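You operate a simulated robot arm through the tools that you are given. There is no shell and no other tool.

Carry out the task below with a simulated robot arm. There is one attempt and no reset: what you move stays moved.

Task
Crimp the green-capped press vial in the cap press and crate it.
Fine: lever right down so the band shows, up again before the vial comes out; it stands in the blue crate. Set down upright: press vial with the green cap.

Only the result counts: the job must be done as asked and must still hold three seconds after the hand-in. Knocking over, shifting, dropping, spilling or breaking anything else fails it. A push-on lid holds only when it is set on centred and level and pressed home; a screw cap is set on level and turned clockwise until tight.

Robot
A 7-joint arm with a fingered hand, fixed in place. Base frame: the origin is at the foot of the arm, x ahead of it, y to its left, z up. Lengths are in mm, angles in rad, forces in N, time in s.
Its first joint turns from -2.897 to 2.897 rad. Payload 4.7 kg.
Tool frame: the origin (TCP) lies between the finger pads and is the grasp point; the fingertips stand 36 mm ahead of it; z points along the fingers, y is the line along which they close. The gripper opens to 120 mm. The gripper's body begins 42 mm behind the TCP. The gripper is a hand of 5 fingers: y runs from the thumb to the fingers, the wrist lies at [-18, -122, -210] in the tool frame, and closing takes about 1.5 s.
Orientation is that of the tool frame in the base frame, as a unit quaternion [w, x, y, z]. With the fingers straight down and the wrist toward the robot, the tool's x, y and z point along [0, 1, 0], [1, 0, 0] and [0, 0, -1] of the base frame.

Tools
- The arm moves only by the tool move_arm. Its argument "steps" is a list of rows, each a list of 2 entries, a list of its own where there are three numbers: the shift along the tool's x, y, z in units of 500 mm (1.0 is 500 mm), then the turn, a rotation vector about the tool's x, y, z in units of 120 degrees (1.0 is 120 degrees). In form: [[[x, y, z], [wx, wy, wz]], ...]. A call has 1 to 20 rows; each row is the pose to reach, as a shift and turn from the pose commanded when the call began, along the tool's axes at that moment. "hand" is the opening, from 0 (shut) to 1 (fully open), set as the call begins (left out, the last holds). A call with a number of a shift or a turn outside -1 to 1 is refused whole. A row lasts 0.2 s, in which the tool goes at most 50 mm and 0.15 rad; a call with a longer step from one row to the next is refused whole, and so is a gripper value outside its range. A pose out of reach is approached as far as the arm can. The call stops where the force on the tool passes 80 N (or 10 N more than at its start, if that is more) or the arm is blocked; 0.2 s more then pass. The fingers move at their own pace (about 45 mm/s each) and stop on an object; they squeeze with about 21 N. The grip force told is the motor's: it shows also when the fingers shut on nothing. Time passes only in rows, and 0.2 s behind the last, so rows that repeat a pose let the fingers close. It gives the time, the measured TCP pose, the force on the tool (base axes), the opening and the grip force at its end, in the units of the frame above (readings bear some noise), with the torque about the TCP (base axes, N m) and any sound that the robot's microphone picked up.
- Cameras (640 x 400 px; columns grow to the right, rows downward): "scene" is fixed at [48.6, 650.4, 1506.5]; the picture's right is [-0.15, -0.99, 0.00], its down [-0.83, 0.12, -0.54] and it looks along [0.54, -0.08, -0.84] (base axes); focal length 251 px, centre (320, 200). "wrist" rides on the gripper at [72, -91, -143] in the tool frame; the picture's right is [-0.80, 0.28, -0.53], its down [-0.53, -0.73, 0.42] and it looks along [-0.27, 0.62, 0.74] (tool axes); focal length 234 px, centre (320, 200). There is no depth. A picture from a camera that has moved, and an enlarged one, comes with that camera's place and axes in the base frame and with its lens.
- snapshot(camera): a new picture of that camera. No time passes.
- grasp_type(shape): the hand has 5 fingers and takes this shape, open, in about a second: jaw (thumb against the fingers, like two jaws); tri (thumb and two fingers); tip (a fingertip pinch); poke (one finger out to press); point (the index stretched); flat (the hand flat); cup (the hand cupped); fist (a fist). The gripper value then closes the fingers along that shape, each until it touches; the sizes above hold for jaw. It gives what a move gives, with no picture.
- zoom(camera, box): a new picture of the part [left, top, right, bottom] of that camera's present view, enlarged. No time passes.
- job_done(): hands the job in; it is judged then, once.

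Places have to be worked out from the pictures, the camera data and where the tool is seen. Open the gripper and draw the arm clear of the work before you hand the job in, unless the task says otherwise.

The tools are called after ">>>" by a JSON object that holds its "method" and its "body". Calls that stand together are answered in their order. move_arm: Moves the arm, as the interface text tells. Its arguments: {"type":"object","properties":{"steps":{"type":"array","items":{"type":"array"}},"hand":{"type":"number"}},"required":["steps"]} The other tools are called the same way: grasp_type (shape) gives the hand a shape; snapshot (camera) takes a picture; zoom (camera, box) takes an enlarged picture of a part of a camera's view; job_done () hands the job in.

At the start:

```text
time: 0.0
ee_pos: [534.5, 137.5, 1159.4]
tcp_rot: [0.0, 0.707, 0.707, 0.0]
ft_force: [0.3, -0.5, 0.8]
torque: [0.02, 0.03, -0.04]
gripper_width: 119.6
gripper_force: 0.0
shape: jaw
```

scene: 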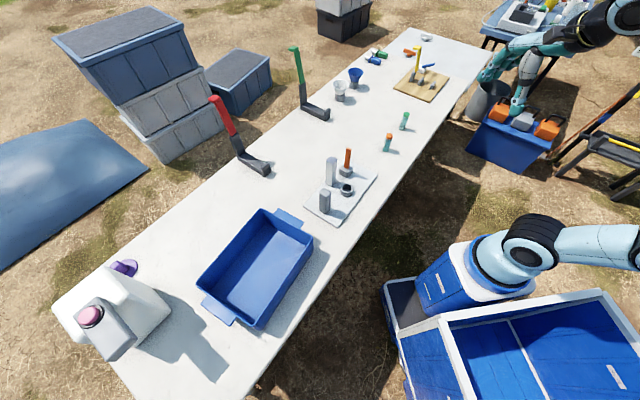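
wrist: 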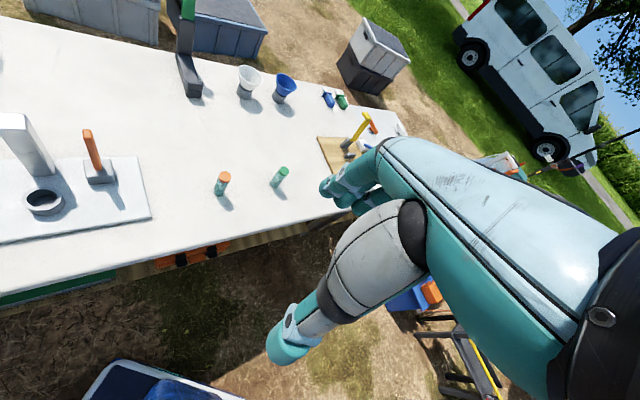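

The scene shows a table with a press (plate with posts, lever with orange handle), an orange- and green-capped vial, and a blue crate. I'll zoom in for details.

>>> {"method": "zoom", "body": {"camera": "scene", "box": [290, 130, 410, 230]}}

>>> {"method": "zoom", "body": {"camera": "wrist", "box": [0, 80, 320, 280]}}

>>> {"method": "zoom", "body": {"camera": "scene", "box": [180, 190, 340, 340]}}

```text
4.00 times, centred on (350, 180) of scene
camera zoom: at [48.6, 650.4, 1506.5], right [-0.15, -0.99, 0.0], down [-0.83, 0.12, -0.54], along [0.54, -0.08, -0.84], focal length 1004 px, centre (200, 280)
```

zoom: 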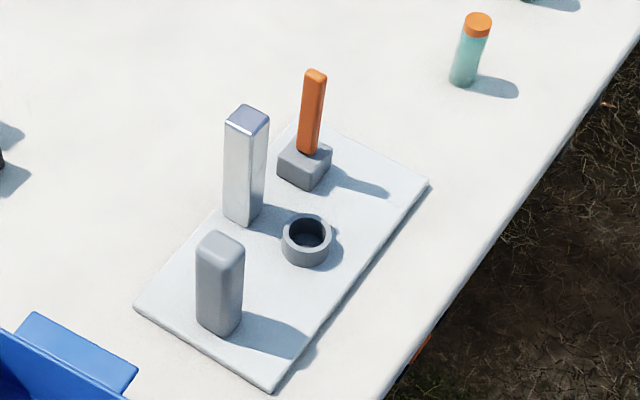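

```text
2.00 times, centred on (160, 180) of wrist
camera zoom: at [442.4, 210.1, 1301.7], right [0.28, -0.8, 0.53], down [-0.73, -0.53, -0.42], along [0.62, -0.27, -0.74], focal length 468 px, centre (640, 240)
```

zoom: 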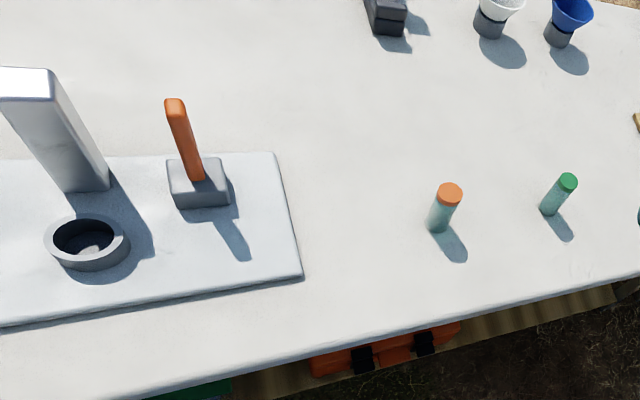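

```text
2.67 times, centred on (260, 265) of scene
camera zoom: at [48.6, 650.4, 1506.5], right [-0.15, -0.99, 0.0], down [-0.83, 0.12, -0.54], along [0.54, -0.08, -0.84], focal length 669 px, centre (480, 27)
```

zoom: 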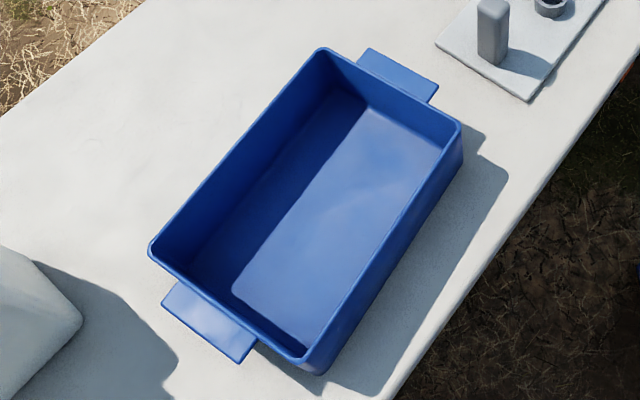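

Now a closer look at the vials and the rest in both cameras to triangulate positions.

>>> {"method": "zoom", "body": {"camera": "scene", "box": [370, 100, 434, 140]}}

>>> {"method": "zoom", "body": {"camera": "wrist", "box": [200, 150, 320, 225]}}

>>> {"method": "zoom", "body": {"camera": "scene", "box": [296, 140, 392, 200]}}

>>> {"method": "zoom", "body": {"camera": "wrist", "box": [0, 100, 160, 250]}}

```text
10.00 times, centred on (402, 120) of scene
camera zoom: at [48.6, 650.4, 1506.5], right [-0.15, -0.99, 0.0], down [-0.83, 0.12, -0.54], along [0.54, -0.08, -0.84], focal length 2510 px, centre (-500, 1000)
```

zoom: 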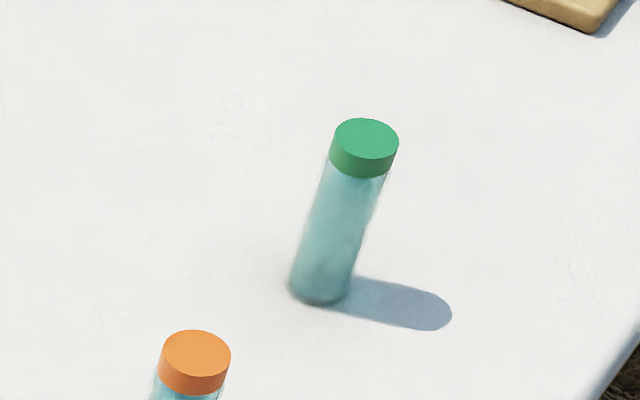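

```text
5.33 times, centred on (260, 188) of wrist
camera zoom: at [442.4, 210.1, 1301.7], right [0.28, -0.8, 0.53], down [-0.73, -0.53, -0.42], along [0.62, -0.27, -0.74], focal length 1249 px, centre (640, 267)
```

zoom: 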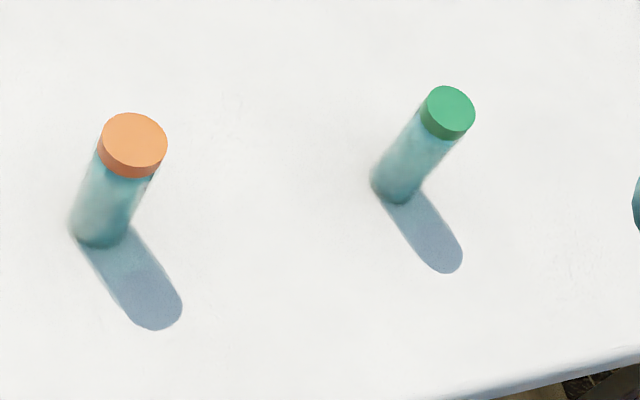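

```text
6.67 times, centred on (344, 170) of scene
camera zoom: at [48.6, 650.4, 1506.5], right [-0.15, -0.99, 0.0], down [-0.83, 0.12, -0.54], along [0.54, -0.08, -0.84], focal length 1674 px, centre (160, 400)
```

zoom: 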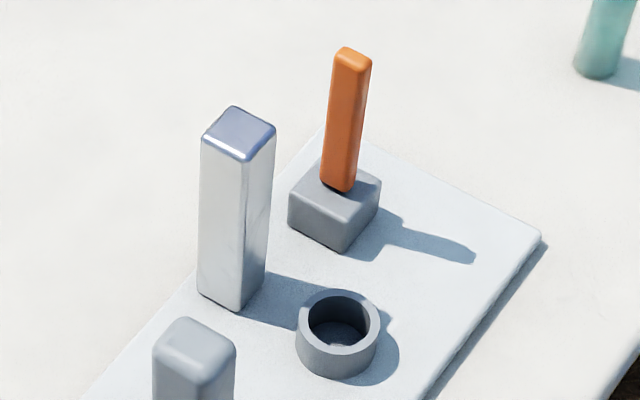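

```text
2.67 times, centred on (80, 175) of wrist
camera zoom: at [442.4, 210.1, 1301.7], right [0.28, -0.8, 0.53], down [-0.73, -0.53, -0.42], along [0.62, -0.27, -0.74], focal length 624 px, centre (960, 267)
```

zoom: 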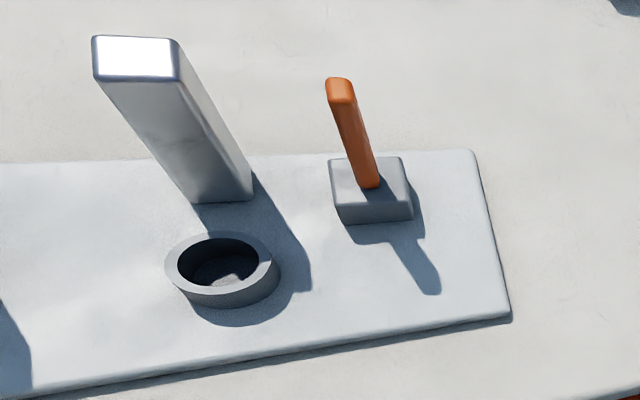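

I'll look closely at the hand itself in both views to understand its extents.

>>> {"method": "zoom", "body": {"camera": "scene", "box": [440, 0, 640, 125]}}

>>> {"method": "zoom", "body": {"camera": "wrist", "box": [240, 120, 560, 370]}}

```text
3.20 times, centred on (540, 62) of scene
camera zoom: at [48.6, 650.4, 1506.5], right [-0.15, -0.99, 0.0], down [-0.83, 0.12, -0.54], along [0.54, -0.08, -0.84], focal length 803 px, centre (-384, 640)
```

zoom: 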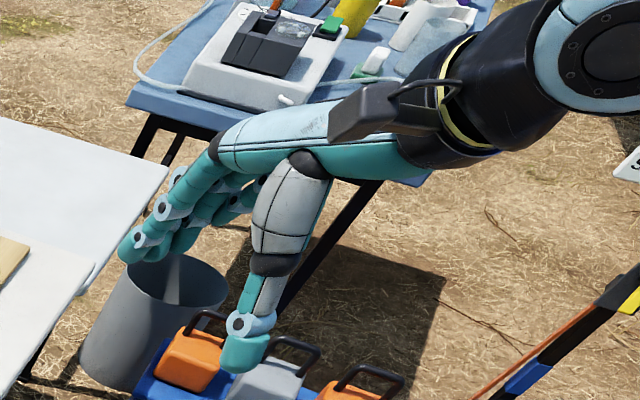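

```text
1.60 times, centred on (400, 245) of wrist
camera zoom: at [442.4, 210.1, 1301.7], right [0.28, -0.8, 0.53], down [-0.73, -0.53, -0.42], along [0.62, -0.27, -0.74], focal length 375 px, centre (192, 128)
```

zoom: 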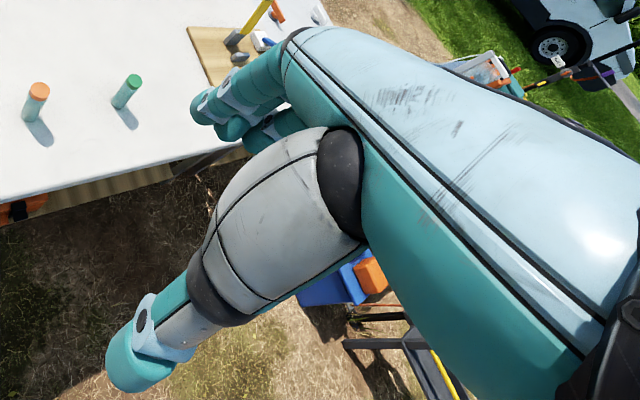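

The press sits around (575, 490) with its nest near (558, 478) and the lever near (645, 461). The table top is about z≈722. I'll move the wrist camera over to see the press closer.

>>> {"method": "move_arm", "body": {"steps": [[[0.067, -0.025, 0.037], [0, 0, 0]], [[0.134, -0.049, 0.073], [0, 0, 0]], [[0.201, -0.074, 0.11], [0, 0, 0]], [[0.268, -0.098, 0.146], [0, 0, 0]], [[0.335, -0.123, 0.183], [0, 0, 0]], [[0.402, -0.148, 0.219], [0, 0, 0]], [[0.468, -0.172, 0.256], [0, 0, 0]], [[0.535, -0.197, 0.292], [0, 0, 0]], [[0.602, -0.221, 0.329], [0, 0, 0]], [[0.669, -0.246, 0.365], [0, 0, 0]], [[0.736, -0.27, 0.402], [0, 0, 0]], [[0.803, -0.295, 0.438], [0, 0, 0]]]}}

>>> {"method": "snapshot", "body": {"camera": "wrist"}}

>>> {"method": "snapshot", "body": {"camera": "scene"}}

```text
time: 2.6
ee_pos: [386.1, 539.7, 939.2]
tcp_rot: [-0.001, 0.707, 0.707, 0.001]
ft_force: [1.2, -0.3, 1.0]
torque: [0.02, 0.04, 0.02]
gripper_width: 119.8
gripper_force: 0.0
shape: jaw
```

```text
taken
camera wrist: at [294.3, 612.7, 1082.9], right [0.28, -0.8, 0.52], down [-0.73, -0.53, -0.43], along [0.62, -0.26, -0.74], focal length 234 px, centre (320, 200)
```

wrist: 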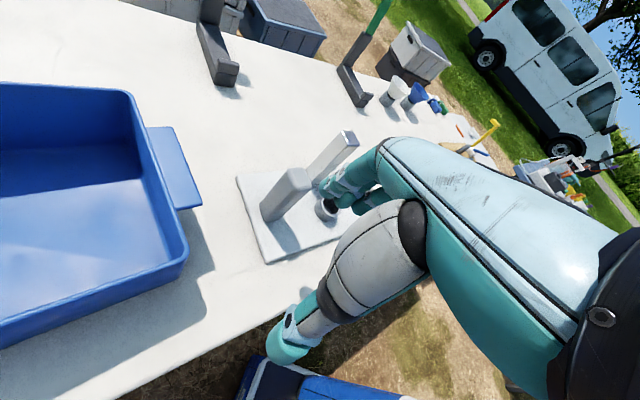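

```text
taken
```

scene: 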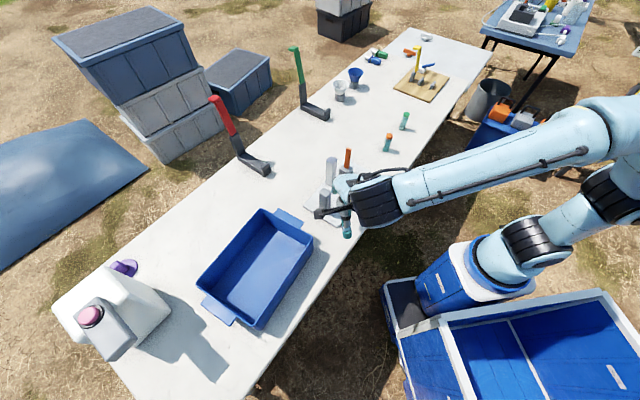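

The hand hides the press in this view. I'll shift so the press falls in the left, unobstructed part of the wrist picture, passing high over it.

>>> {"method": "move_arm", "body": {"steps": [[[-0.03, 0.03, -0.08], [0, 0, 0]], [[-0.08, 0.085, -0.12], [0, 0, 0]], [[-0.14, 0.147, -0.14], [0, 0, 0]], [[-0.205, 0.215, -0.14], [0, 0, 0]], [[-0.27, 0.284, -0.14], [0, 0, 0]], [[-0.335, 0.352, -0.14], [0, 0, 0]], [[-0.395, 0.415, -0.11], [0, 0, 0]], [[-0.43, 0.45, -0.06], [0, 0, 0]], [[-0.451, 0.474, -0.007], [0, 0, 0]]]}}

>>> {"method": "snapshot", "body": {"camera": "wrist"}}

>>> {"method": "zoom", "body": {"camera": "wrist", "box": [60, 80, 300, 280]}}

```text
time: 4.6
ee_pos: [623.7, 313.7, 942.8]
tcp_rot: [0.0, 0.706, 0.708, 0.0]
ft_force: [0.2, 0.3, -1.1]
torque: [0.0, 0.0, -0.01]
gripper_width: 120.0
gripper_force: 0.0
shape: jaw
```

```text
taken
camera wrist: at [532.2, 386.0, 1086.2], right [0.28, -0.8, 0.52], down [-0.73, -0.53, -0.43], along [0.62, -0.27, -0.74], focal length 234 px, centre (320, 200)
```

wrist: 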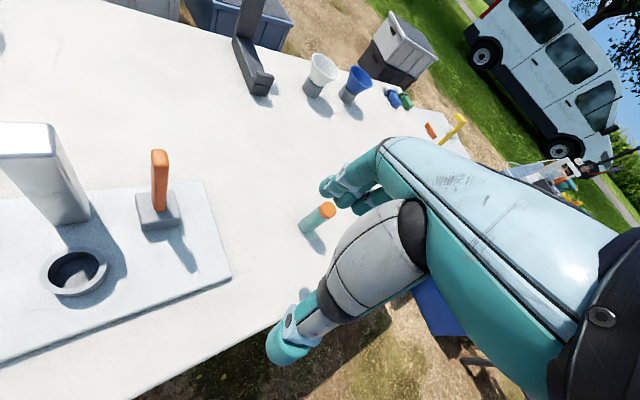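

```text
2.00 times, centred on (180, 180) of wrist
camera zoom: at [532.2, 386.0, 1086.2], right [0.28, -0.8, 0.52], down [-0.73, -0.53, -0.43], along [0.62, -0.27, -0.74], focal length 468 px, centre (600, 240)
```

zoom: 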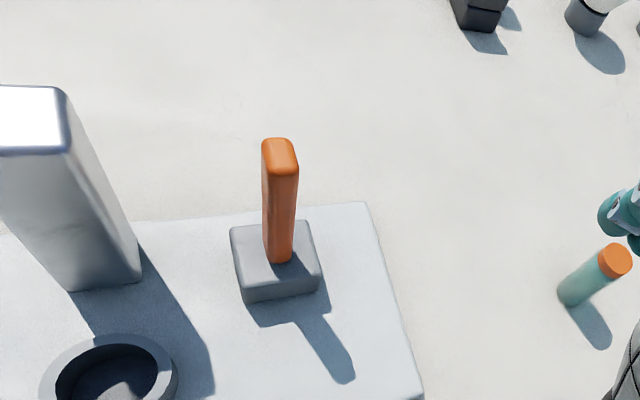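

I'll enlarge the lever and nest further to find its hinge.

>>> {"method": "zoom", "body": {"camera": "wrist", "box": [120, 140, 200, 240]}}

>>> {"method": "zoom", "body": {"camera": "wrist", "box": [20, 200, 140, 310]}}

>>> {"method": "zoom", "body": {"camera": "scene", "box": [300, 140, 380, 220]}}

```text
4.00 times, centred on (160, 190) of wrist
camera zoom: at [532.2, 386.0, 1086.2], right [0.28, -0.8, 0.52], down [-0.73, -0.53, -0.43], along [0.62, -0.27, -0.74], focal length 937 px, centre (960, 240)
```

zoom: 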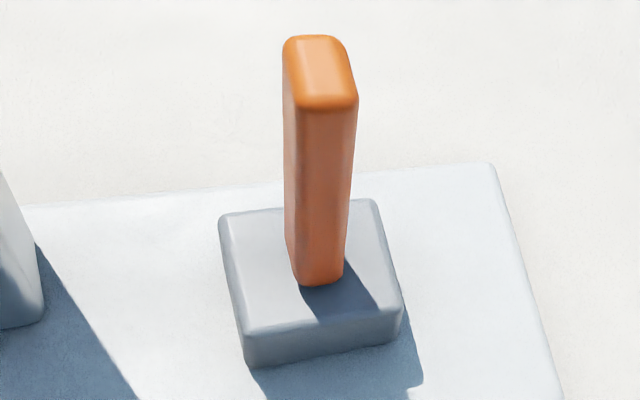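

```text
3.64 times, centred on (80, 255) of wrist
camera zoom: at [532.2, 386.0, 1086.2], right [0.28, -0.8, 0.52], down [-0.73, -0.53, -0.43], along [0.62, -0.27, -0.74], focal length 852 px, centre (1193, 0)
```

zoom: 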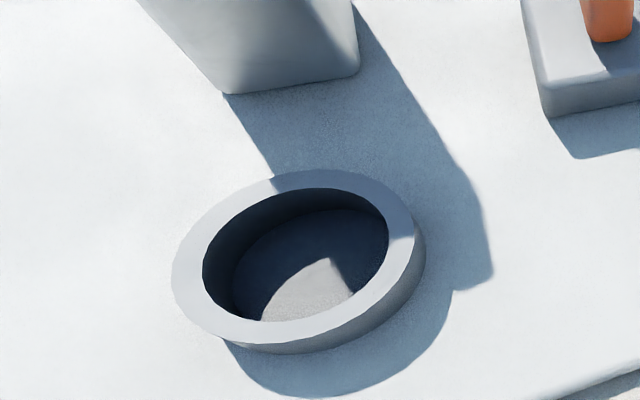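

```text
5.00 times, centred on (340, 180) of scene
camera zoom: at [48.6, 650.4, 1506.5], right [-0.15, -0.99, 0.0], down [-0.83, 0.12, -0.54], along [0.54, -0.08, -0.84], focal length 1255 px, centre (220, 300)
```

zoom: 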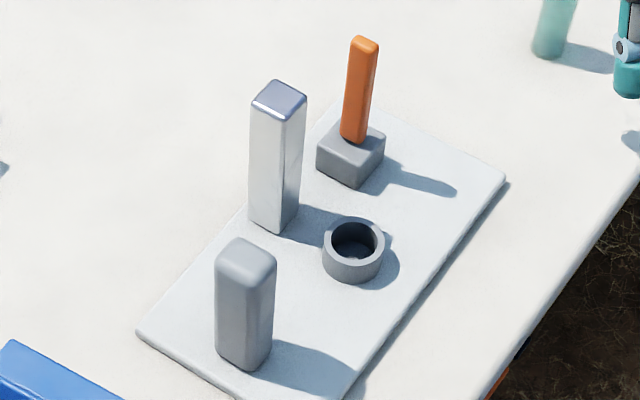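

The lever looks vertical on its pivot block and the press front (open side) faces the robot. Now I'll go look at the green vial up close before picking it.

>>> {"method": "move_arm", "body": {"steps": [[[-0.068, 0.0525, 0.0], [0, 0, 0]], [[-0.136, 0.105, 0.0], [0, 0, 0]], [[-0.204, 0.1575, 0.0], [0, 0, 0]], [[-0.272, 0.21, 0.01], [0, 0, 0]], [[-0.34, 0.2625, 0.025], [0, 0, 0]], [[-0.408, 0.315, 0.045], [0, 0, 0]], [[-0.476, 0.3675, 0.065], [0, 0, 0]], [[-0.544, 0.42, 0.078], [0, 0, 0]]]}}

>>> {"method": "snapshot", "body": {"camera": "wrist"}}

>>> {"method": "zoom", "body": {"camera": "wrist", "box": [120, 110, 280, 260]}}

```text
time: 6.4
ee_pos: [833.2, 42.0, 903.2]
tcp_rot: [0.001, 0.706, 0.708, 0.0]
ft_force: [0.6, -0.3, 0.0]
torque: [0.02, 0.01, 0.0]
gripper_width: 119.6
gripper_force: 0.0
shape: jaw
```

```text
taken
camera wrist: at [741.4, 114.1, 1047.2], right [0.28, -0.8, 0.53], down [-0.73, -0.53, -0.43], along [0.62, -0.27, -0.74], focal length 234 px, centre (320, 200)
```

wrist: 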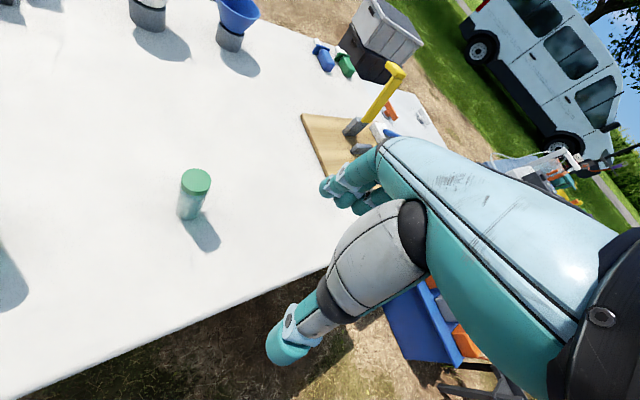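

```text
2.67 times, centred on (200, 185) of wrist
camera zoom: at [741.4, 114.1, 1047.2], right [0.28, -0.8, 0.53], down [-0.73, -0.53, -0.43], along [0.62, -0.27, -0.74], focal length 624 px, centre (640, 240)
```

zoom: 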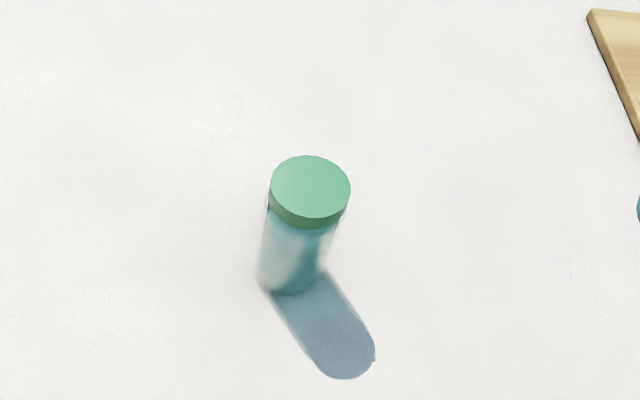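

The vial axis works out to about (871, 160), base z≈722, cap top ≈808, diameter ~30. I'll move over it at the present height and check again.

>>> {"method": "move_arm", "body": {"steps": [[[0.08, 0.026, 0.0], [0, 0, 0]], [[0.16, 0.052, 0.0], [0, 0, 0]], [[0.237, 0.0766, 0.0], [0, 0, 0]]]}}

>>> {"method": "snapshot", "body": {"camera": "wrist"}}

>>> {"method": "zoom", "body": {"camera": "scene", "box": [360, 70, 456, 140]}}

```text
time: 7.2
ee_pos: [871.6, 159.0, 903.6]
tcp_rot: [-0.001, 0.707, 0.708, 0.0]
ft_force: [-0.1, 0.9, 0.6]
torque: [0.01, -0.05, 0.03]
gripper_width: 119.8
gripper_force: 0.1
shape: jaw
```

```text
taken
camera wrist: at [780.1, 232.2, 1046.9], right [0.28, -0.8, 0.53], down [-0.73, -0.53, -0.42], along [0.62, -0.27, -0.74], focal length 234 px, centre (320, 200)
```

wrist: 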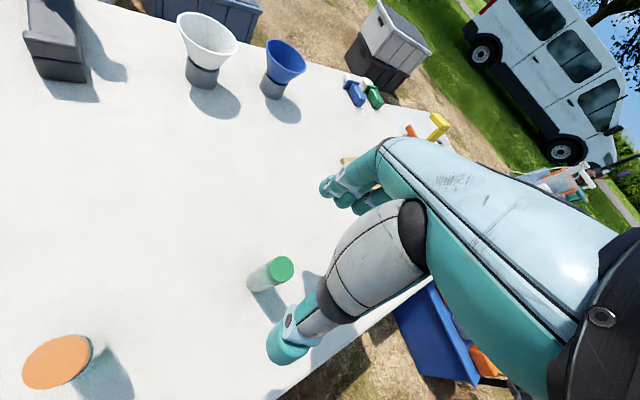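

```text
5.71 times, centred on (408, 105) of scene
camera zoom: at [48.6, 650.4, 1506.5], right [-0.15, -0.99, 0.0], down [-0.83, 0.12, -0.54], along [0.54, -0.08, -0.84], focal length 1434 px, centre (-183, 743)
```

zoom: 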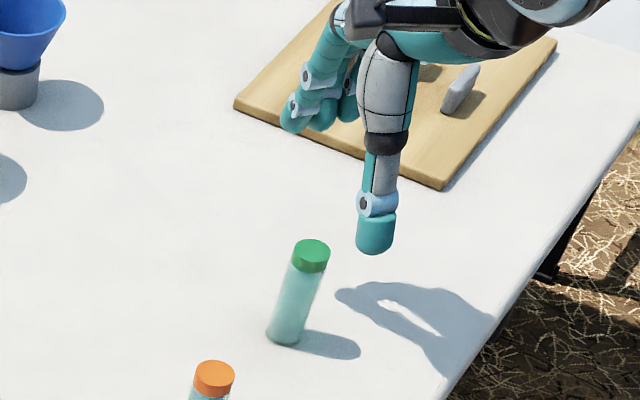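

The vial projects just where expected, between thumb and fingers below the TCP. I'll descend so the TCP is about 62 mm above the vial's base.

>>> {"method": "move_arm", "body": {"steps": [[[0.0, 0.0, 0.06], [0, 0, 0]], [[0.0, 0.0, 0.12], [0, 0, 0]], [[0.0, 0.0, 0.18], [0, 0, 0]], [[0.0, 0.0, 0.22], [0, 0, 0]], [[0.0, 0.0, 0.239], [0, 0, 0]]]}}

>>> {"method": "zoom", "body": {"camera": "wrist", "box": [220, 150, 420, 370]}}

>>> {"method": "zoom", "body": {"camera": "scene", "box": [360, 70, 456, 140]}}

```text
time: 8.4
ee_pos: [871.3, 160.1, 784.3]
tcp_rot: [-0.001, 0.707, 0.707, 0.0]
ft_force: [-0.1, -0.2, 0.1]
torque: [-0.01, -0.03, -0.01]
gripper_width: 119.8
gripper_force: 0.1
shape: jaw
```

```text
1.82 times, centred on (320, 260) of wrist
camera zoom: at [779.9, 232.7, 927.4], right [0.28, -0.8, 0.52], down [-0.73, -0.53, -0.42], along [0.62, -0.27, -0.74], focal length 426 px, centre (320, 91)
```

zoom: 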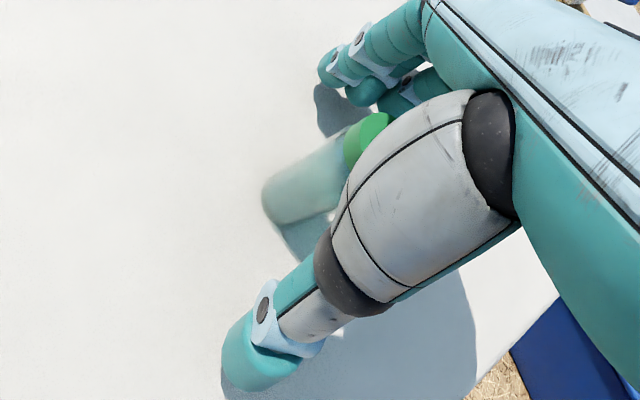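

```text
5.71 times, centred on (408, 105) of scene
camera zoom: at [48.6, 650.4, 1506.5], right [-0.15, -0.99, 0.0], down [-0.83, 0.12, -0.54], along [0.54, -0.08, -0.84], focal length 1434 px, centre (-183, 743)
```

zoom: 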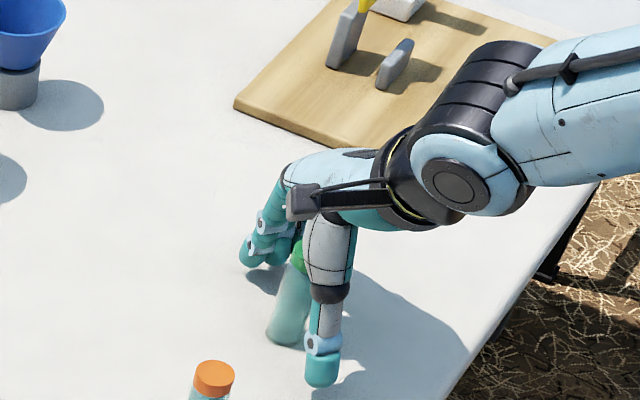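

Vial sits between thumb and fingers. I'll close the hand on it now.

>>> {"method": "move_arm", "body": {"hand": 0, "steps": [[[0, 0, 0], [0, 0, 0]], [[0, 0, 0], [0, 0, 0]], [[0, 0, 0], [0, 0, 0]], [[0, 0, 0], [0, 0, 0]], [[0, 0, 0], [0, 0, 0]], [[0, 0, 0], [0, 0, 0]], [[0, 0, 0], [0, 0, 0]], [[0, 0, 0], [0, 0, 0]], [[0, 0, 0], [0, 0, 0]], [[0, 0, 0], [0, 0, 0]]]}}

>>> {"method": "zoom", "body": {"camera": "wrist", "box": [220, 150, 420, 370]}}

>>> {"method": "zoom", "body": {"camera": "scene", "box": [360, 70, 456, 140]}}

```text
time: 10.6
ee_pos: [871.0, 159.1, 784.4]
tcp_rot: [0.0, 0.707, 0.707, 0.001]
ft_force: [0.2, 0.2, 0.3]
torque: [0.02, 0.01, 0.0]
gripper_width: 20.6
gripper_force: 21.1
shape: jaw
```

```text
1.82 times, centred on (320, 260) of wrist
camera zoom: at [779.9, 232.7, 927.5], right [0.28, -0.8, 0.53], down [-0.73, -0.53, -0.42], along [0.62, -0.27, -0.74], focal length 426 px, centre (320, 91)
```

zoom: 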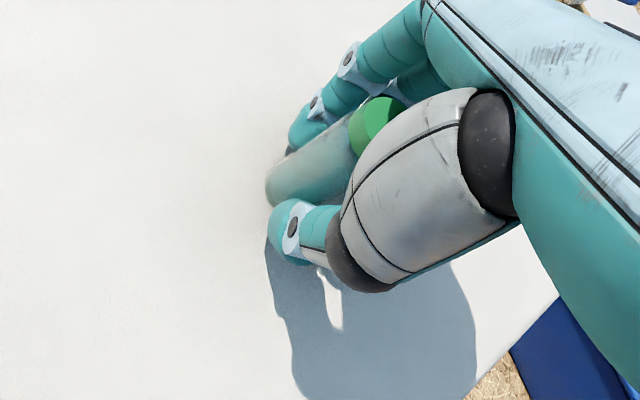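

```text
5.71 times, centred on (408, 105) of scene
camera zoom: at [48.6, 650.4, 1506.5], right [-0.15, -0.99, 0.0], down [-0.83, 0.12, -0.54], along [0.54, -0.08, -0.84], focal length 1434 px, centre (-183, 743)
```

zoom: 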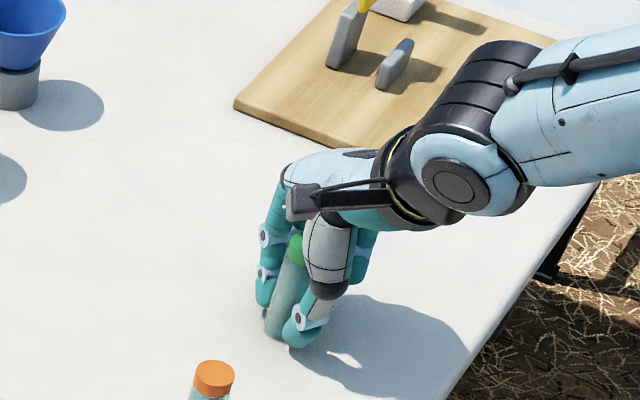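

Grip force reads 21 N on the vial. Let me look closely for tilt before lifting.

>>> {"method": "zoom", "body": {"camera": "scene", "box": [392, 100, 432, 135]}}

>>> {"method": "zoom", "body": {"camera": "wrist", "box": [290, 180, 370, 250]}}

```text
11.43 times, centred on (412, 118) of scene
camera zoom: at [48.6, 650.4, 1506.5], right [-0.15, -0.99, 0.0], down [-0.83, 0.12, -0.54], along [0.54, -0.08, -0.84], focal length 2869 px, centre (-731, 1143)
```

zoom: 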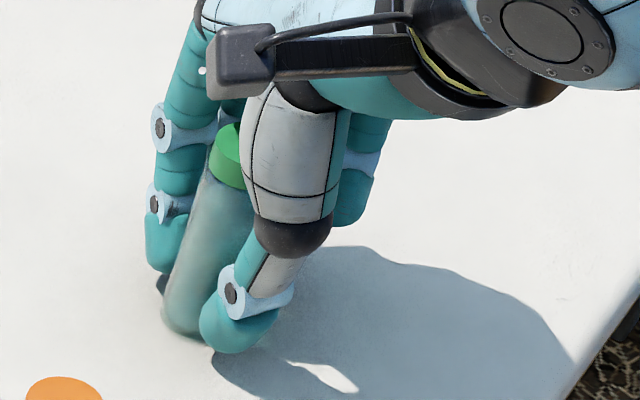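

```text
5.71 times, centred on (330, 215) of wrist
camera zoom: at [779.9, 232.7, 927.5], right [0.28, -0.8, 0.53], down [-0.73, -0.53, -0.42], along [0.62, -0.27, -0.74], focal length 1338 px, centre (263, 114)
```

zoom: 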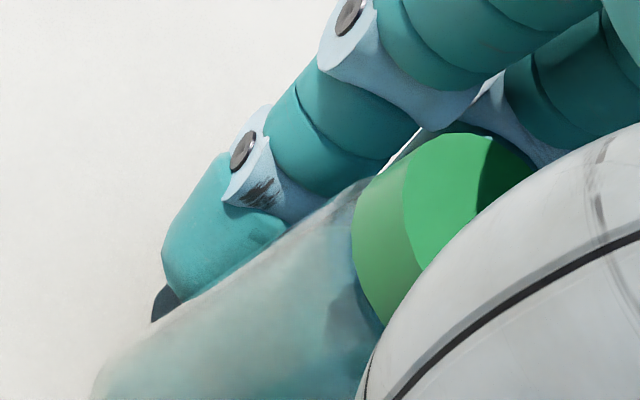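

The vial looks upright in the grip. I'll lift 100 mm gently and verify.

>>> {"method": "move_arm", "body": {"steps": [[[0, 0, -0.01], [0, 0, 0]], [[0, 0, -0.03], [0, 0, 0]], [[0, 0, -0.06], [0, 0, 0]], [[0, 0, -0.1], [0, 0, 0]], [[0, 0, -0.15], [0, 0, 0]], [[0, 0, -0.2], [0, 0, 0]]]}}

>>> {"method": "zoom", "body": {"camera": "scene", "box": [380, 60, 460, 130]}}

>>> {"method": "zoom", "body": {"camera": "wrist", "box": [220, 150, 420, 370]}}

```text
time: 12.0
ee_pos: [871.9, 159.5, 884.6]
tcp_rot: [0.0, 0.707, 0.708, -0.001]
ft_force: [0.5, 0.4, -0.7]
torque: [-0.01, 0.02, 0.02]
gripper_width: 20.5
gripper_force: 20.4
shape: jaw
```

```text
5.71 times, centred on (420, 95) of scene
camera zoom: at [48.6, 650.4, 1506.5], right [-0.15, -0.99, 0.0], down [-0.83, 0.12, -0.54], along [0.54, -0.08, -0.84], focal length 1434 px, centre (-251, 800)
```

zoom: 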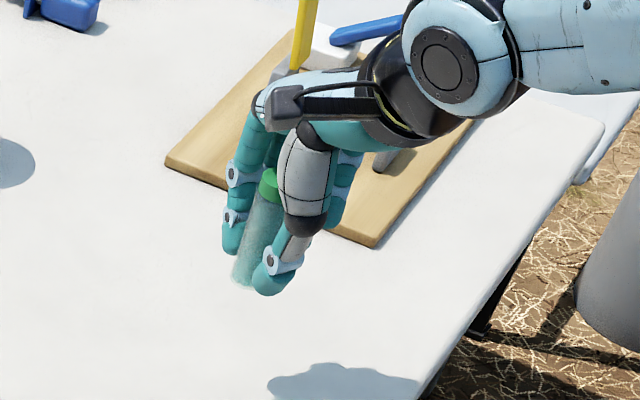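

```text
1.82 times, centred on (320, 260) of wrist
camera zoom: at [780.4, 232.6, 1026.8], right [0.28, -0.8, 0.53], down [-0.73, -0.53, -0.42], along [0.62, -0.27, -0.74], focal length 426 px, centre (320, 91)
```

zoom: 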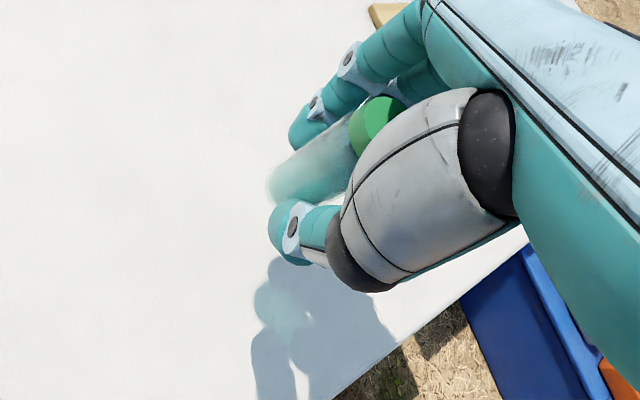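

The vial is lifted. I'll zoom in to determine exactly where its axis lies relative to the tool.

>>> {"method": "zoom", "body": {"camera": "wrist", "box": [280, 180, 360, 260]}}

>>> {"method": "zoom", "body": {"camera": "scene", "box": [405, 80, 445, 115]}}

```text
5.00 times, centred on (320, 220) of wrist
camera zoom: at [780.4, 232.6, 1026.8], right [0.28, -0.8, 0.53], down [-0.73, -0.53, -0.42], along [0.62, -0.27, -0.74], focal length 1171 px, centre (320, 100)
```

zoom: 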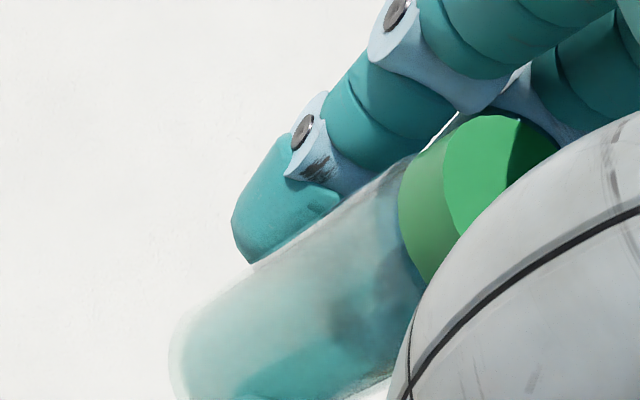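

```text
11.43 times, centred on (425, 98) of scene
camera zoom: at [48.6, 650.4, 1506.5], right [-0.15, -0.99, 0.0], down [-0.83, 0.12, -0.54], along [0.54, -0.08, -0.84], focal length 2869 px, centre (-880, 1371)
```

zoom: 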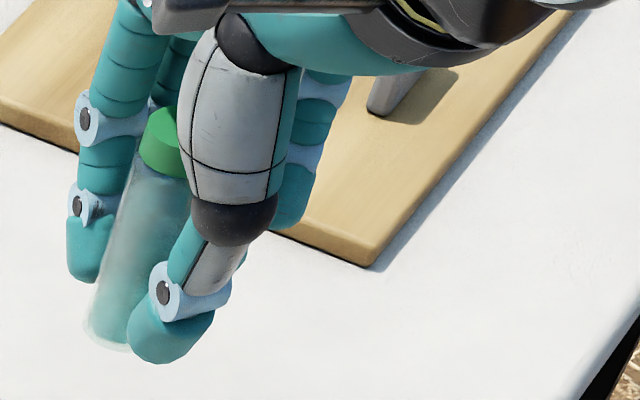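

Cross-checking both views, the table is really at z≈737, so I hold the vial too low for the nest (fingertips only ~11 mm above its base). I'll set it back down at the same spot, release, rise 27 mm and regrip higher.

>>> {"method": "move_arm", "body": {"steps": [[[0, 0, 0.05], [0, 0, 0]], [[0, 0, 0.1], [0, 0, 0]], [[0, 0, 0.15], [0, 0, 0]], [[0, 0, 0.18], [0, 0, 0]], [[0, 0, 0.19], [0, 0, 0]], [[0, 0, 0.197], [0, 0, 0]], [[0, 0, 0.2], [0, 0, 0]]]}}

>>> {"method": "zoom", "body": {"camera": "scene", "box": [392, 100, 432, 135]}}

```text
time: 13.6
ee_pos: [871.3, 160.3, 785.6]
tcp_rot: [0.0, 0.707, 0.707, 0.001]
ft_force: [0.2, 0.3, -1.3]
torque: [-0.02, -0.01, -0.02]
gripper_width: 20.5
gripper_force: 20.7
shape: jaw
```

```text
11.43 times, centred on (412, 118) of scene
camera zoom: at [48.6, 650.4, 1506.5], right [-0.15, -0.99, 0.0], down [-0.83, 0.12, -0.54], along [0.54, -0.08, -0.84], focal length 2869 px, centre (-731, 1143)
```

zoom: 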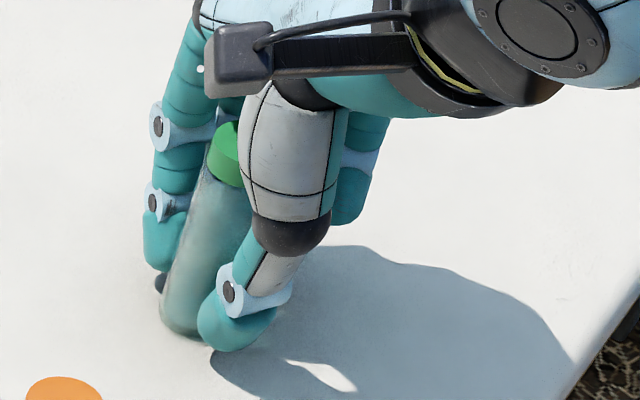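

It's back practically at table level. I'll ease down another 1.5 mm to make contact, then open.

>>> {"method": "move_arm", "body": {"steps": [[[0, 0, 0.002], [0, 0, 0]], [[0, 0, 0.003], [0, 0, 0]], [[0, 0, 0.003], [0, 0, 0]]]}}

>>> {"method": "move_arm", "body": {"hand": 0.8, "steps": [[[0, 0, 0], [0, 0, 0]], [[0, 0, 0], [0, 0, 0]], [[0, 0, 0], [0, 0, 0]], [[0, 0, 0], [0, 0, 0]], [[0, 0, 0], [0, 0, 0]], [[0, 0, 0], [0, 0, 0]], [[0, 0, 0], [0, 0, 0]], [[0, 0, 0], [0, 0, 0]]]}}

>>> {"method": "zoom", "body": {"camera": "scene", "box": [392, 100, 432, 135]}}

>>> {"method": "zoom", "body": {"camera": "wrist", "box": [220, 150, 420, 370]}}

```text
time: 14.4
ee_pos: [872.4, 161.5, 784.2]
tcp_rot: [0.0, 0.707, 0.707, 0.0]
ft_force: [-1.2, 1.1, 5.7]
torque: [0.04, -0.08, -0.02]
gripper_width: 20.4
gripper_force: 21.2
shape: jaw
```

```text
time: 16.2
ee_pos: [871.3, 161.0, 783.9]
tcp_rot: [0.0, 0.707, 0.707, 0.0]
ft_force: [0.4, 0.8, -0.2]
torque: [0.0, 0.01, 0.03]
gripper_width: 96.0
gripper_force: 0.1
shape: jaw
```

```text
11.43 times, centred on (412, 118) of scene
camera zoom: at [48.6, 650.4, 1506.5], right [-0.15, -0.99, 0.0], down [-0.83, 0.12, -0.54], along [0.54, -0.08, -0.84], focal length 2869 px, centre (-731, 1143)
```

zoom: 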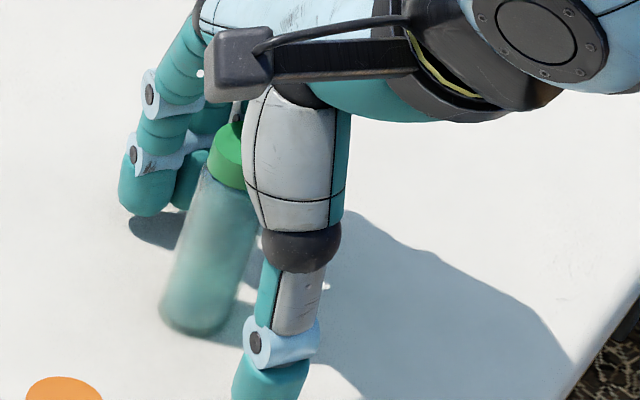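

```text
1.82 times, centred on (320, 260) of wrist
camera zoom: at [780.2, 232.9, 926.2], right [0.28, -0.8, 0.53], down [-0.73, -0.53, -0.42], along [0.62, -0.27, -0.74], focal length 426 px, centre (320, 91)
```

zoom: 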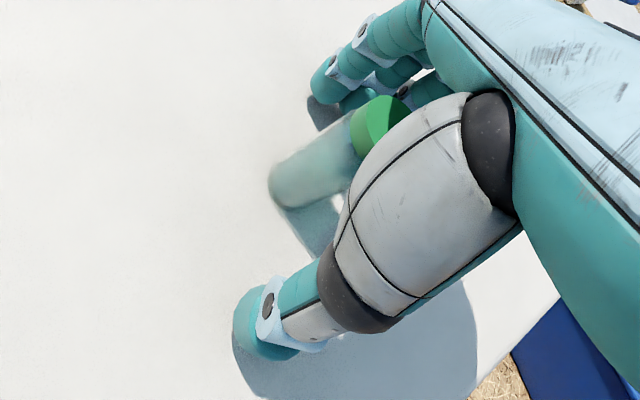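

The vial stands free. I raise the TCP by 26 mm and regrip.

>>> {"method": "move_arm", "body": {"steps": [[[0, 0, -0.026], [0, 0, 0]], [[0, 0, -0.052], [0, 0, 0]], [[0, 0, -0.052], [0, 0, 0]]]}}

>>> {"method": "move_arm", "body": {"hand": 0, "steps": [[[0, 0, 0], [0, 0, 0]], [[0, 0, 0], [0, 0, 0]], [[0, 0, 0], [0, 0, 0]], [[0, 0, 0], [0, 0, 0]], [[0, 0, 0], [0, 0, 0]], [[0, 0, 0], [0, 0, 0]], [[0, 0, 0], [0, 0, 0]], [[0, 0, 0], [0, 0, 0]], [[0, 0, 0], [0, 0, 0]]]}}

>>> {"method": "zoom", "body": {"camera": "scene", "box": [392, 95, 432, 130]}}

>>> {"method": "zoom", "body": {"camera": "wrist", "box": [260, 170, 380, 270]}}

```text
time: 17.0
ee_pos: [872.2, 161.2, 809.8]
tcp_rot: [0.0, 0.707, 0.707, 0.0]
ft_force: [0.2, -0.5, 0.5]
torque: [-0.01, 0.01, 0.01]
gripper_width: 96.0
gripper_force: 0.0
shape: jaw
```

```text
time: 19.0
ee_pos: [871.3, 160.1, 810.3]
tcp_rot: [0.0, 0.707, 0.707, 0.0]
ft_force: [-0.9, -0.2, 0.1]
torque: [0.03, -0.02, -0.01]
gripper_width: 20.9
gripper_force: 20.8
shape: jaw
```

```text
11.43 times, centred on (412, 112) of scene
camera zoom: at [48.6, 650.4, 1506.5], right [-0.15, -0.99, 0.0], down [-0.83, 0.12, -0.54], along [0.54, -0.08, -0.84], focal length 2869 px, centre (-731, 1200)
```

zoom: 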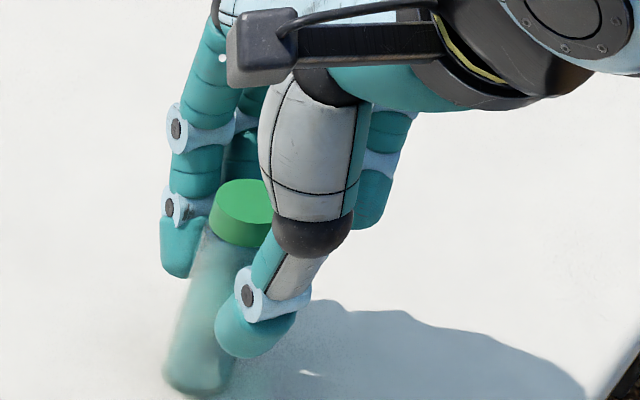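

```text
4.00 times, centred on (320, 220) of wrist
camera zoom: at [780.4, 233.1, 952.4], right [0.28, -0.8, 0.53], down [-0.73, -0.53, -0.42], along [0.62, -0.27, -0.74], focal length 937 px, centre (320, 120)
```

zoom: 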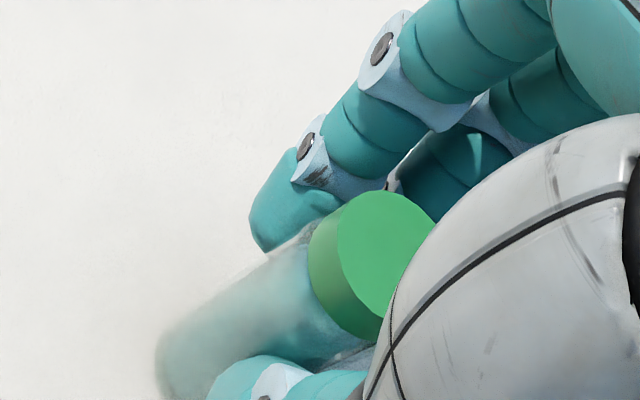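

The vial is now gripped higher (fingertips ~37 mm above its base). I'll lift it 170 mm, then travel above the nest at (556, 476), yawing −44° so the fingers clear the column and the lever.

>>> {"method": "move_arm", "body": {"steps": [[[0, 0, -0.02], [0, 0, 0]], [[0, 0, -0.1], [0, 0, 0]], [[0, 0, -0.18], [0, 0, 0]], [[0, 0, -0.26], [0, 0, 0]], [[0, 0, -0.34], [0, 0, 0]], [[0.0633, -0.0629, -0.34], [0, 0, 0.0367]], [[0.1266, -0.1258, -0.34], [0, 0, 0.0733]], [[0.1899, -0.1887, -0.34], [0, 0, 0.11]], [[0.2532, -0.2516, -0.34], [0, 0, 0.1467]], [[0.3165, -0.3145, -0.34], [0, 0, 0.1833]], [[0.3798, -0.3774, -0.34], [0, 0, 0.22]], [[0.4431, -0.4403, -0.34], [0, 0, 0.2567]], [[0.5064, -0.5032, -0.34], [0, 0, 0.2933]], [[0.5697, -0.5661, -0.34], [0, 0, 0.33]], [[0.633, -0.629, -0.34], [0, 0, 0.3667]]]}}

>>> {"method": "snapshot", "body": {"camera": "scene"}}

>>> {"method": "snapshot", "body": {"camera": "wrist"}}

```text
time: 22.2
ee_pos: [555.8, 476.4, 979.9]
tcp_rot: [0.0, 0.921, 0.389, -0.001]
ft_force: [0.8, 0.2, -0.1]
torque: [0.03, 0.02, 0.0]
gripper_width: 20.6
gripper_force: 21.0
shape: jaw
```

```text
taken
```

scene: 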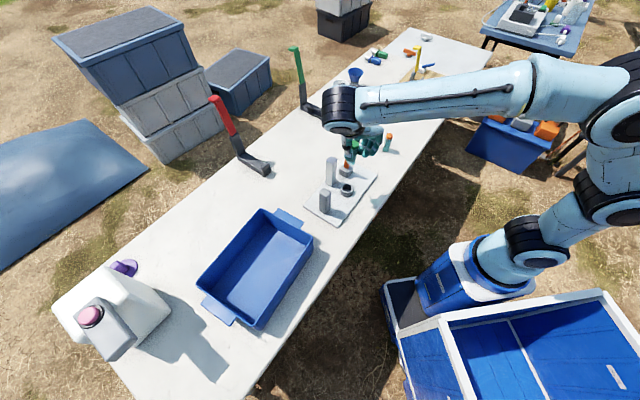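

```text
taken
camera wrist: at [540.9, 591.9, 1123.5], right [-0.36, -0.77, 0.52], down [-0.9, 0.13, -0.42], along [0.26, -0.62, -0.74], focal length 234 px, centre (320, 200)
```

wrist: 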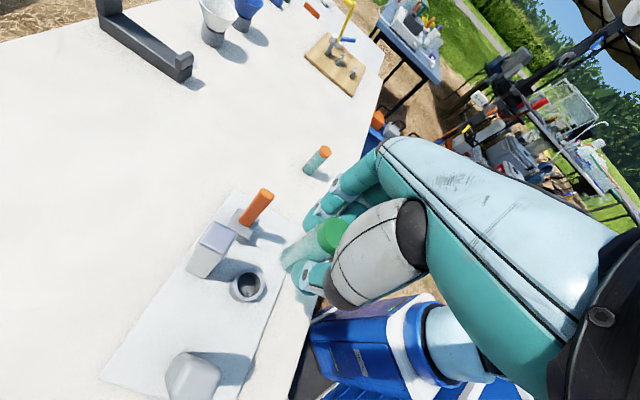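

The vial is above the press and everything's visible. I'll zoom to locate the nest relative to the held vial.

>>> {"method": "zoom", "body": {"camera": "wrist", "box": [160, 180, 320, 330]}}

>>> {"method": "zoom", "body": {"camera": "scene", "box": [300, 110, 400, 220]}}

>>> {"method": "zoom", "body": {"camera": "wrist", "box": [270, 190, 370, 300]}}

```text
2.67 times, centred on (240, 255) of wrist
camera zoom: at [540.9, 591.9, 1123.5], right [-0.36, -0.77, 0.52], down [-0.9, 0.13, -0.42], along [0.26, -0.62, -0.74], focal length 624 px, centre (533, 53)
```

zoom: 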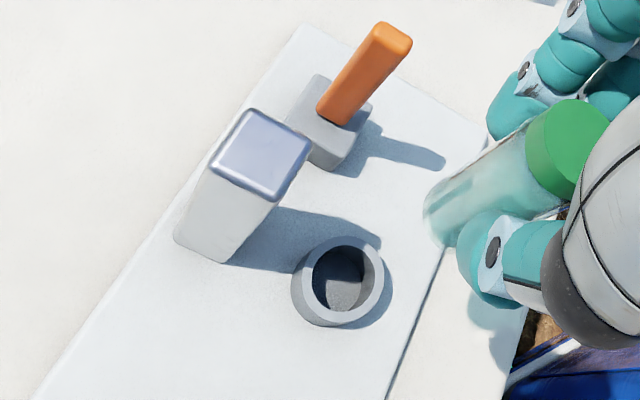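

```text
3.64 times, centred on (350, 165) of scene
camera zoom: at [48.6, 650.4, 1506.5], right [-0.15, -0.99, 0.0], down [-0.83, 0.12, -0.54], along [0.54, -0.08, -0.84], focal length 913 px, centre (211, 327)
```

zoom: 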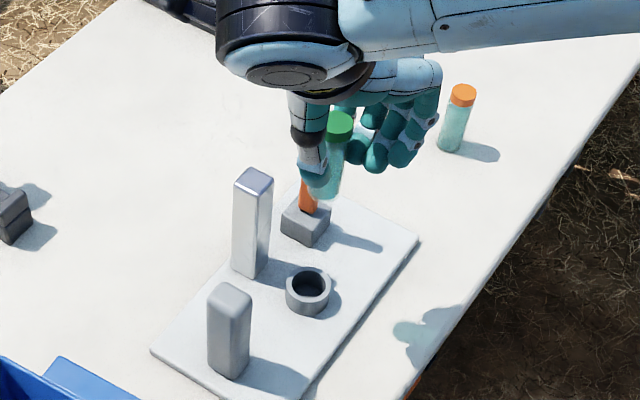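

```text
3.64 times, centred on (320, 245) of wrist
camera zoom: at [540.9, 591.9, 1123.5], right [-0.36, -0.77, 0.52], down [-0.9, 0.13, -0.42], along [0.26, -0.62, -0.74], focal length 852 px, centre (320, 36)
```

zoom: 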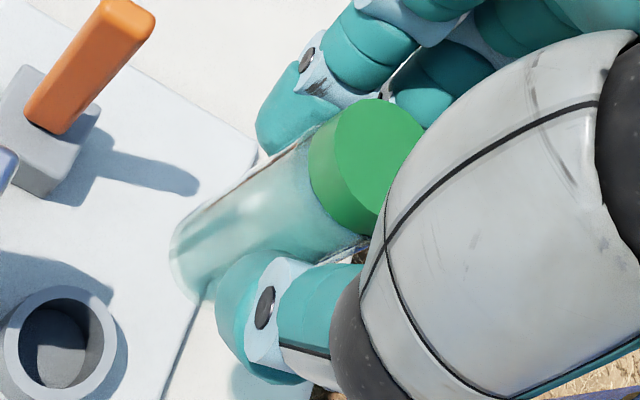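

The ring centre computes to about (556, 477), top z≈774. I'll descend straight to leave the vial's base ~12 mm above the ring and then compare them directly.

>>> {"method": "move_arm", "body": {"steps": [[[0, 0, 0.06], [0, 0, 0]], [[0, 0, 0.12], [0, 0, 0]], [[0, 0, 0.18], [0, 0, 0]], [[0, 0, 0.22], [0, 0, 0]], [[0, 0, 0.248], [0, 0, 0]]]}}

>>> {"method": "zoom", "body": {"camera": "scene", "box": [310, 140, 380, 210]}}

>>> {"method": "zoom", "body": {"camera": "wrist", "box": [200, 180, 360, 320]}}

```text
time: 23.4
ee_pos: [557.1, 476.3, 855.4]
tcp_rot: [0.001, 0.921, 0.39, -0.001]
ft_force: [0.1, -0.5, -1.3]
torque: [0.01, -0.04, -0.01]
gripper_width: 20.6
gripper_force: 20.8
shape: jaw
```

```text
5.71 times, centred on (345, 175) of scene
camera zoom: at [48.6, 650.4, 1506.5], right [-0.15, -0.99, 0.0], down [-0.83, 0.12, -0.54], along [0.54, -0.08, -0.84], focal length 1434 px, centre (177, 343)
```

zoom: 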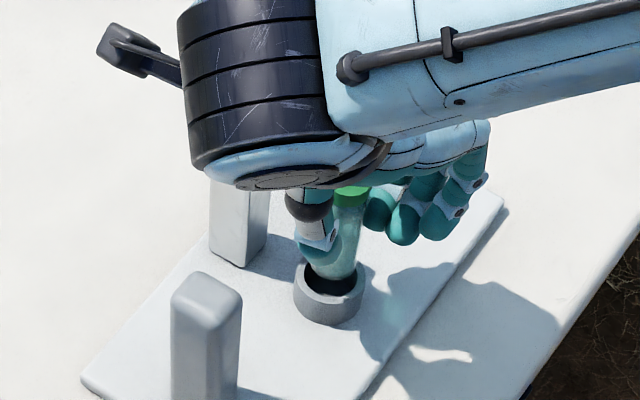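

```text
2.86 times, centred on (280, 250) of wrist
camera zoom: at [541.4, 592.3, 998.4], right [-0.36, -0.77, 0.53], down [-0.9, 0.13, -0.42], along [0.26, -0.62, -0.74], focal length 669 px, centre (434, 57)
```

zoom: 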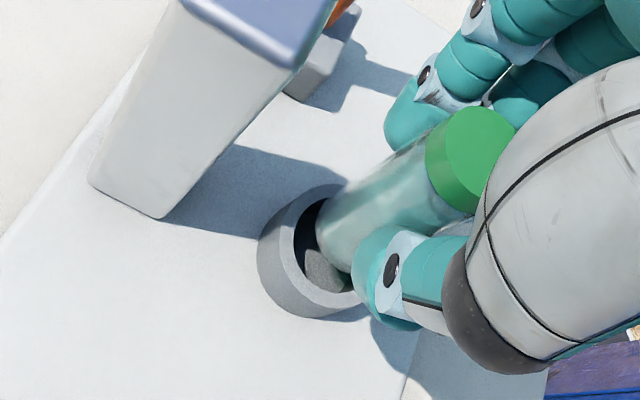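

I'll magnify the vial base over the ring in both views.

>>> {"method": "zoom", "body": {"camera": "scene", "box": [335, 165, 367, 205]}}

>>> {"method": "zoom", "body": {"camera": "wrist", "box": [255, 220, 345, 300]}}

```text
10.00 times, centred on (351, 185) of scene
camera zoom: at [48.6, 650.4, 1506.5], right [-0.15, -0.99, 0.0], down [-0.83, 0.12, -0.54], along [0.54, -0.08, -0.84], focal length 2510 px, centre (10, 350)
```

zoom: 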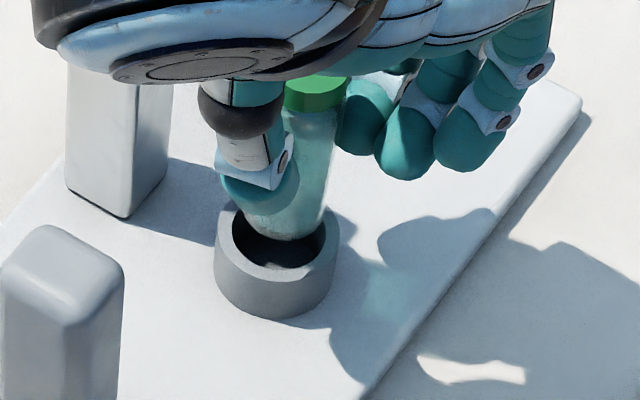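

```text
5.00 times, centred on (300, 260) of wrist
camera zoom: at [541.4, 592.3, 998.4], right [-0.36, -0.77, 0.53], down [-0.9, 0.13, -0.42], along [0.26, -0.62, -0.74], focal length 1171 px, centre (420, -100)
```

zoom: 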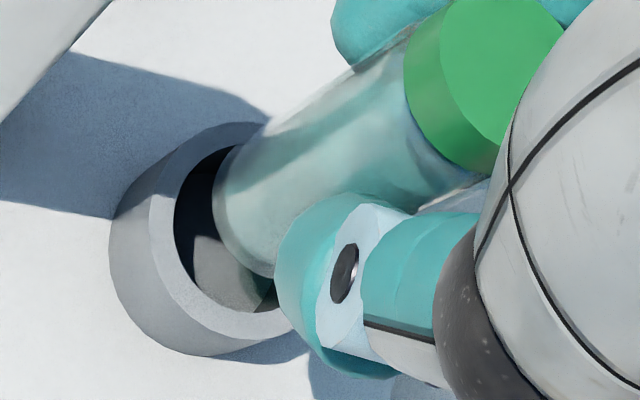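

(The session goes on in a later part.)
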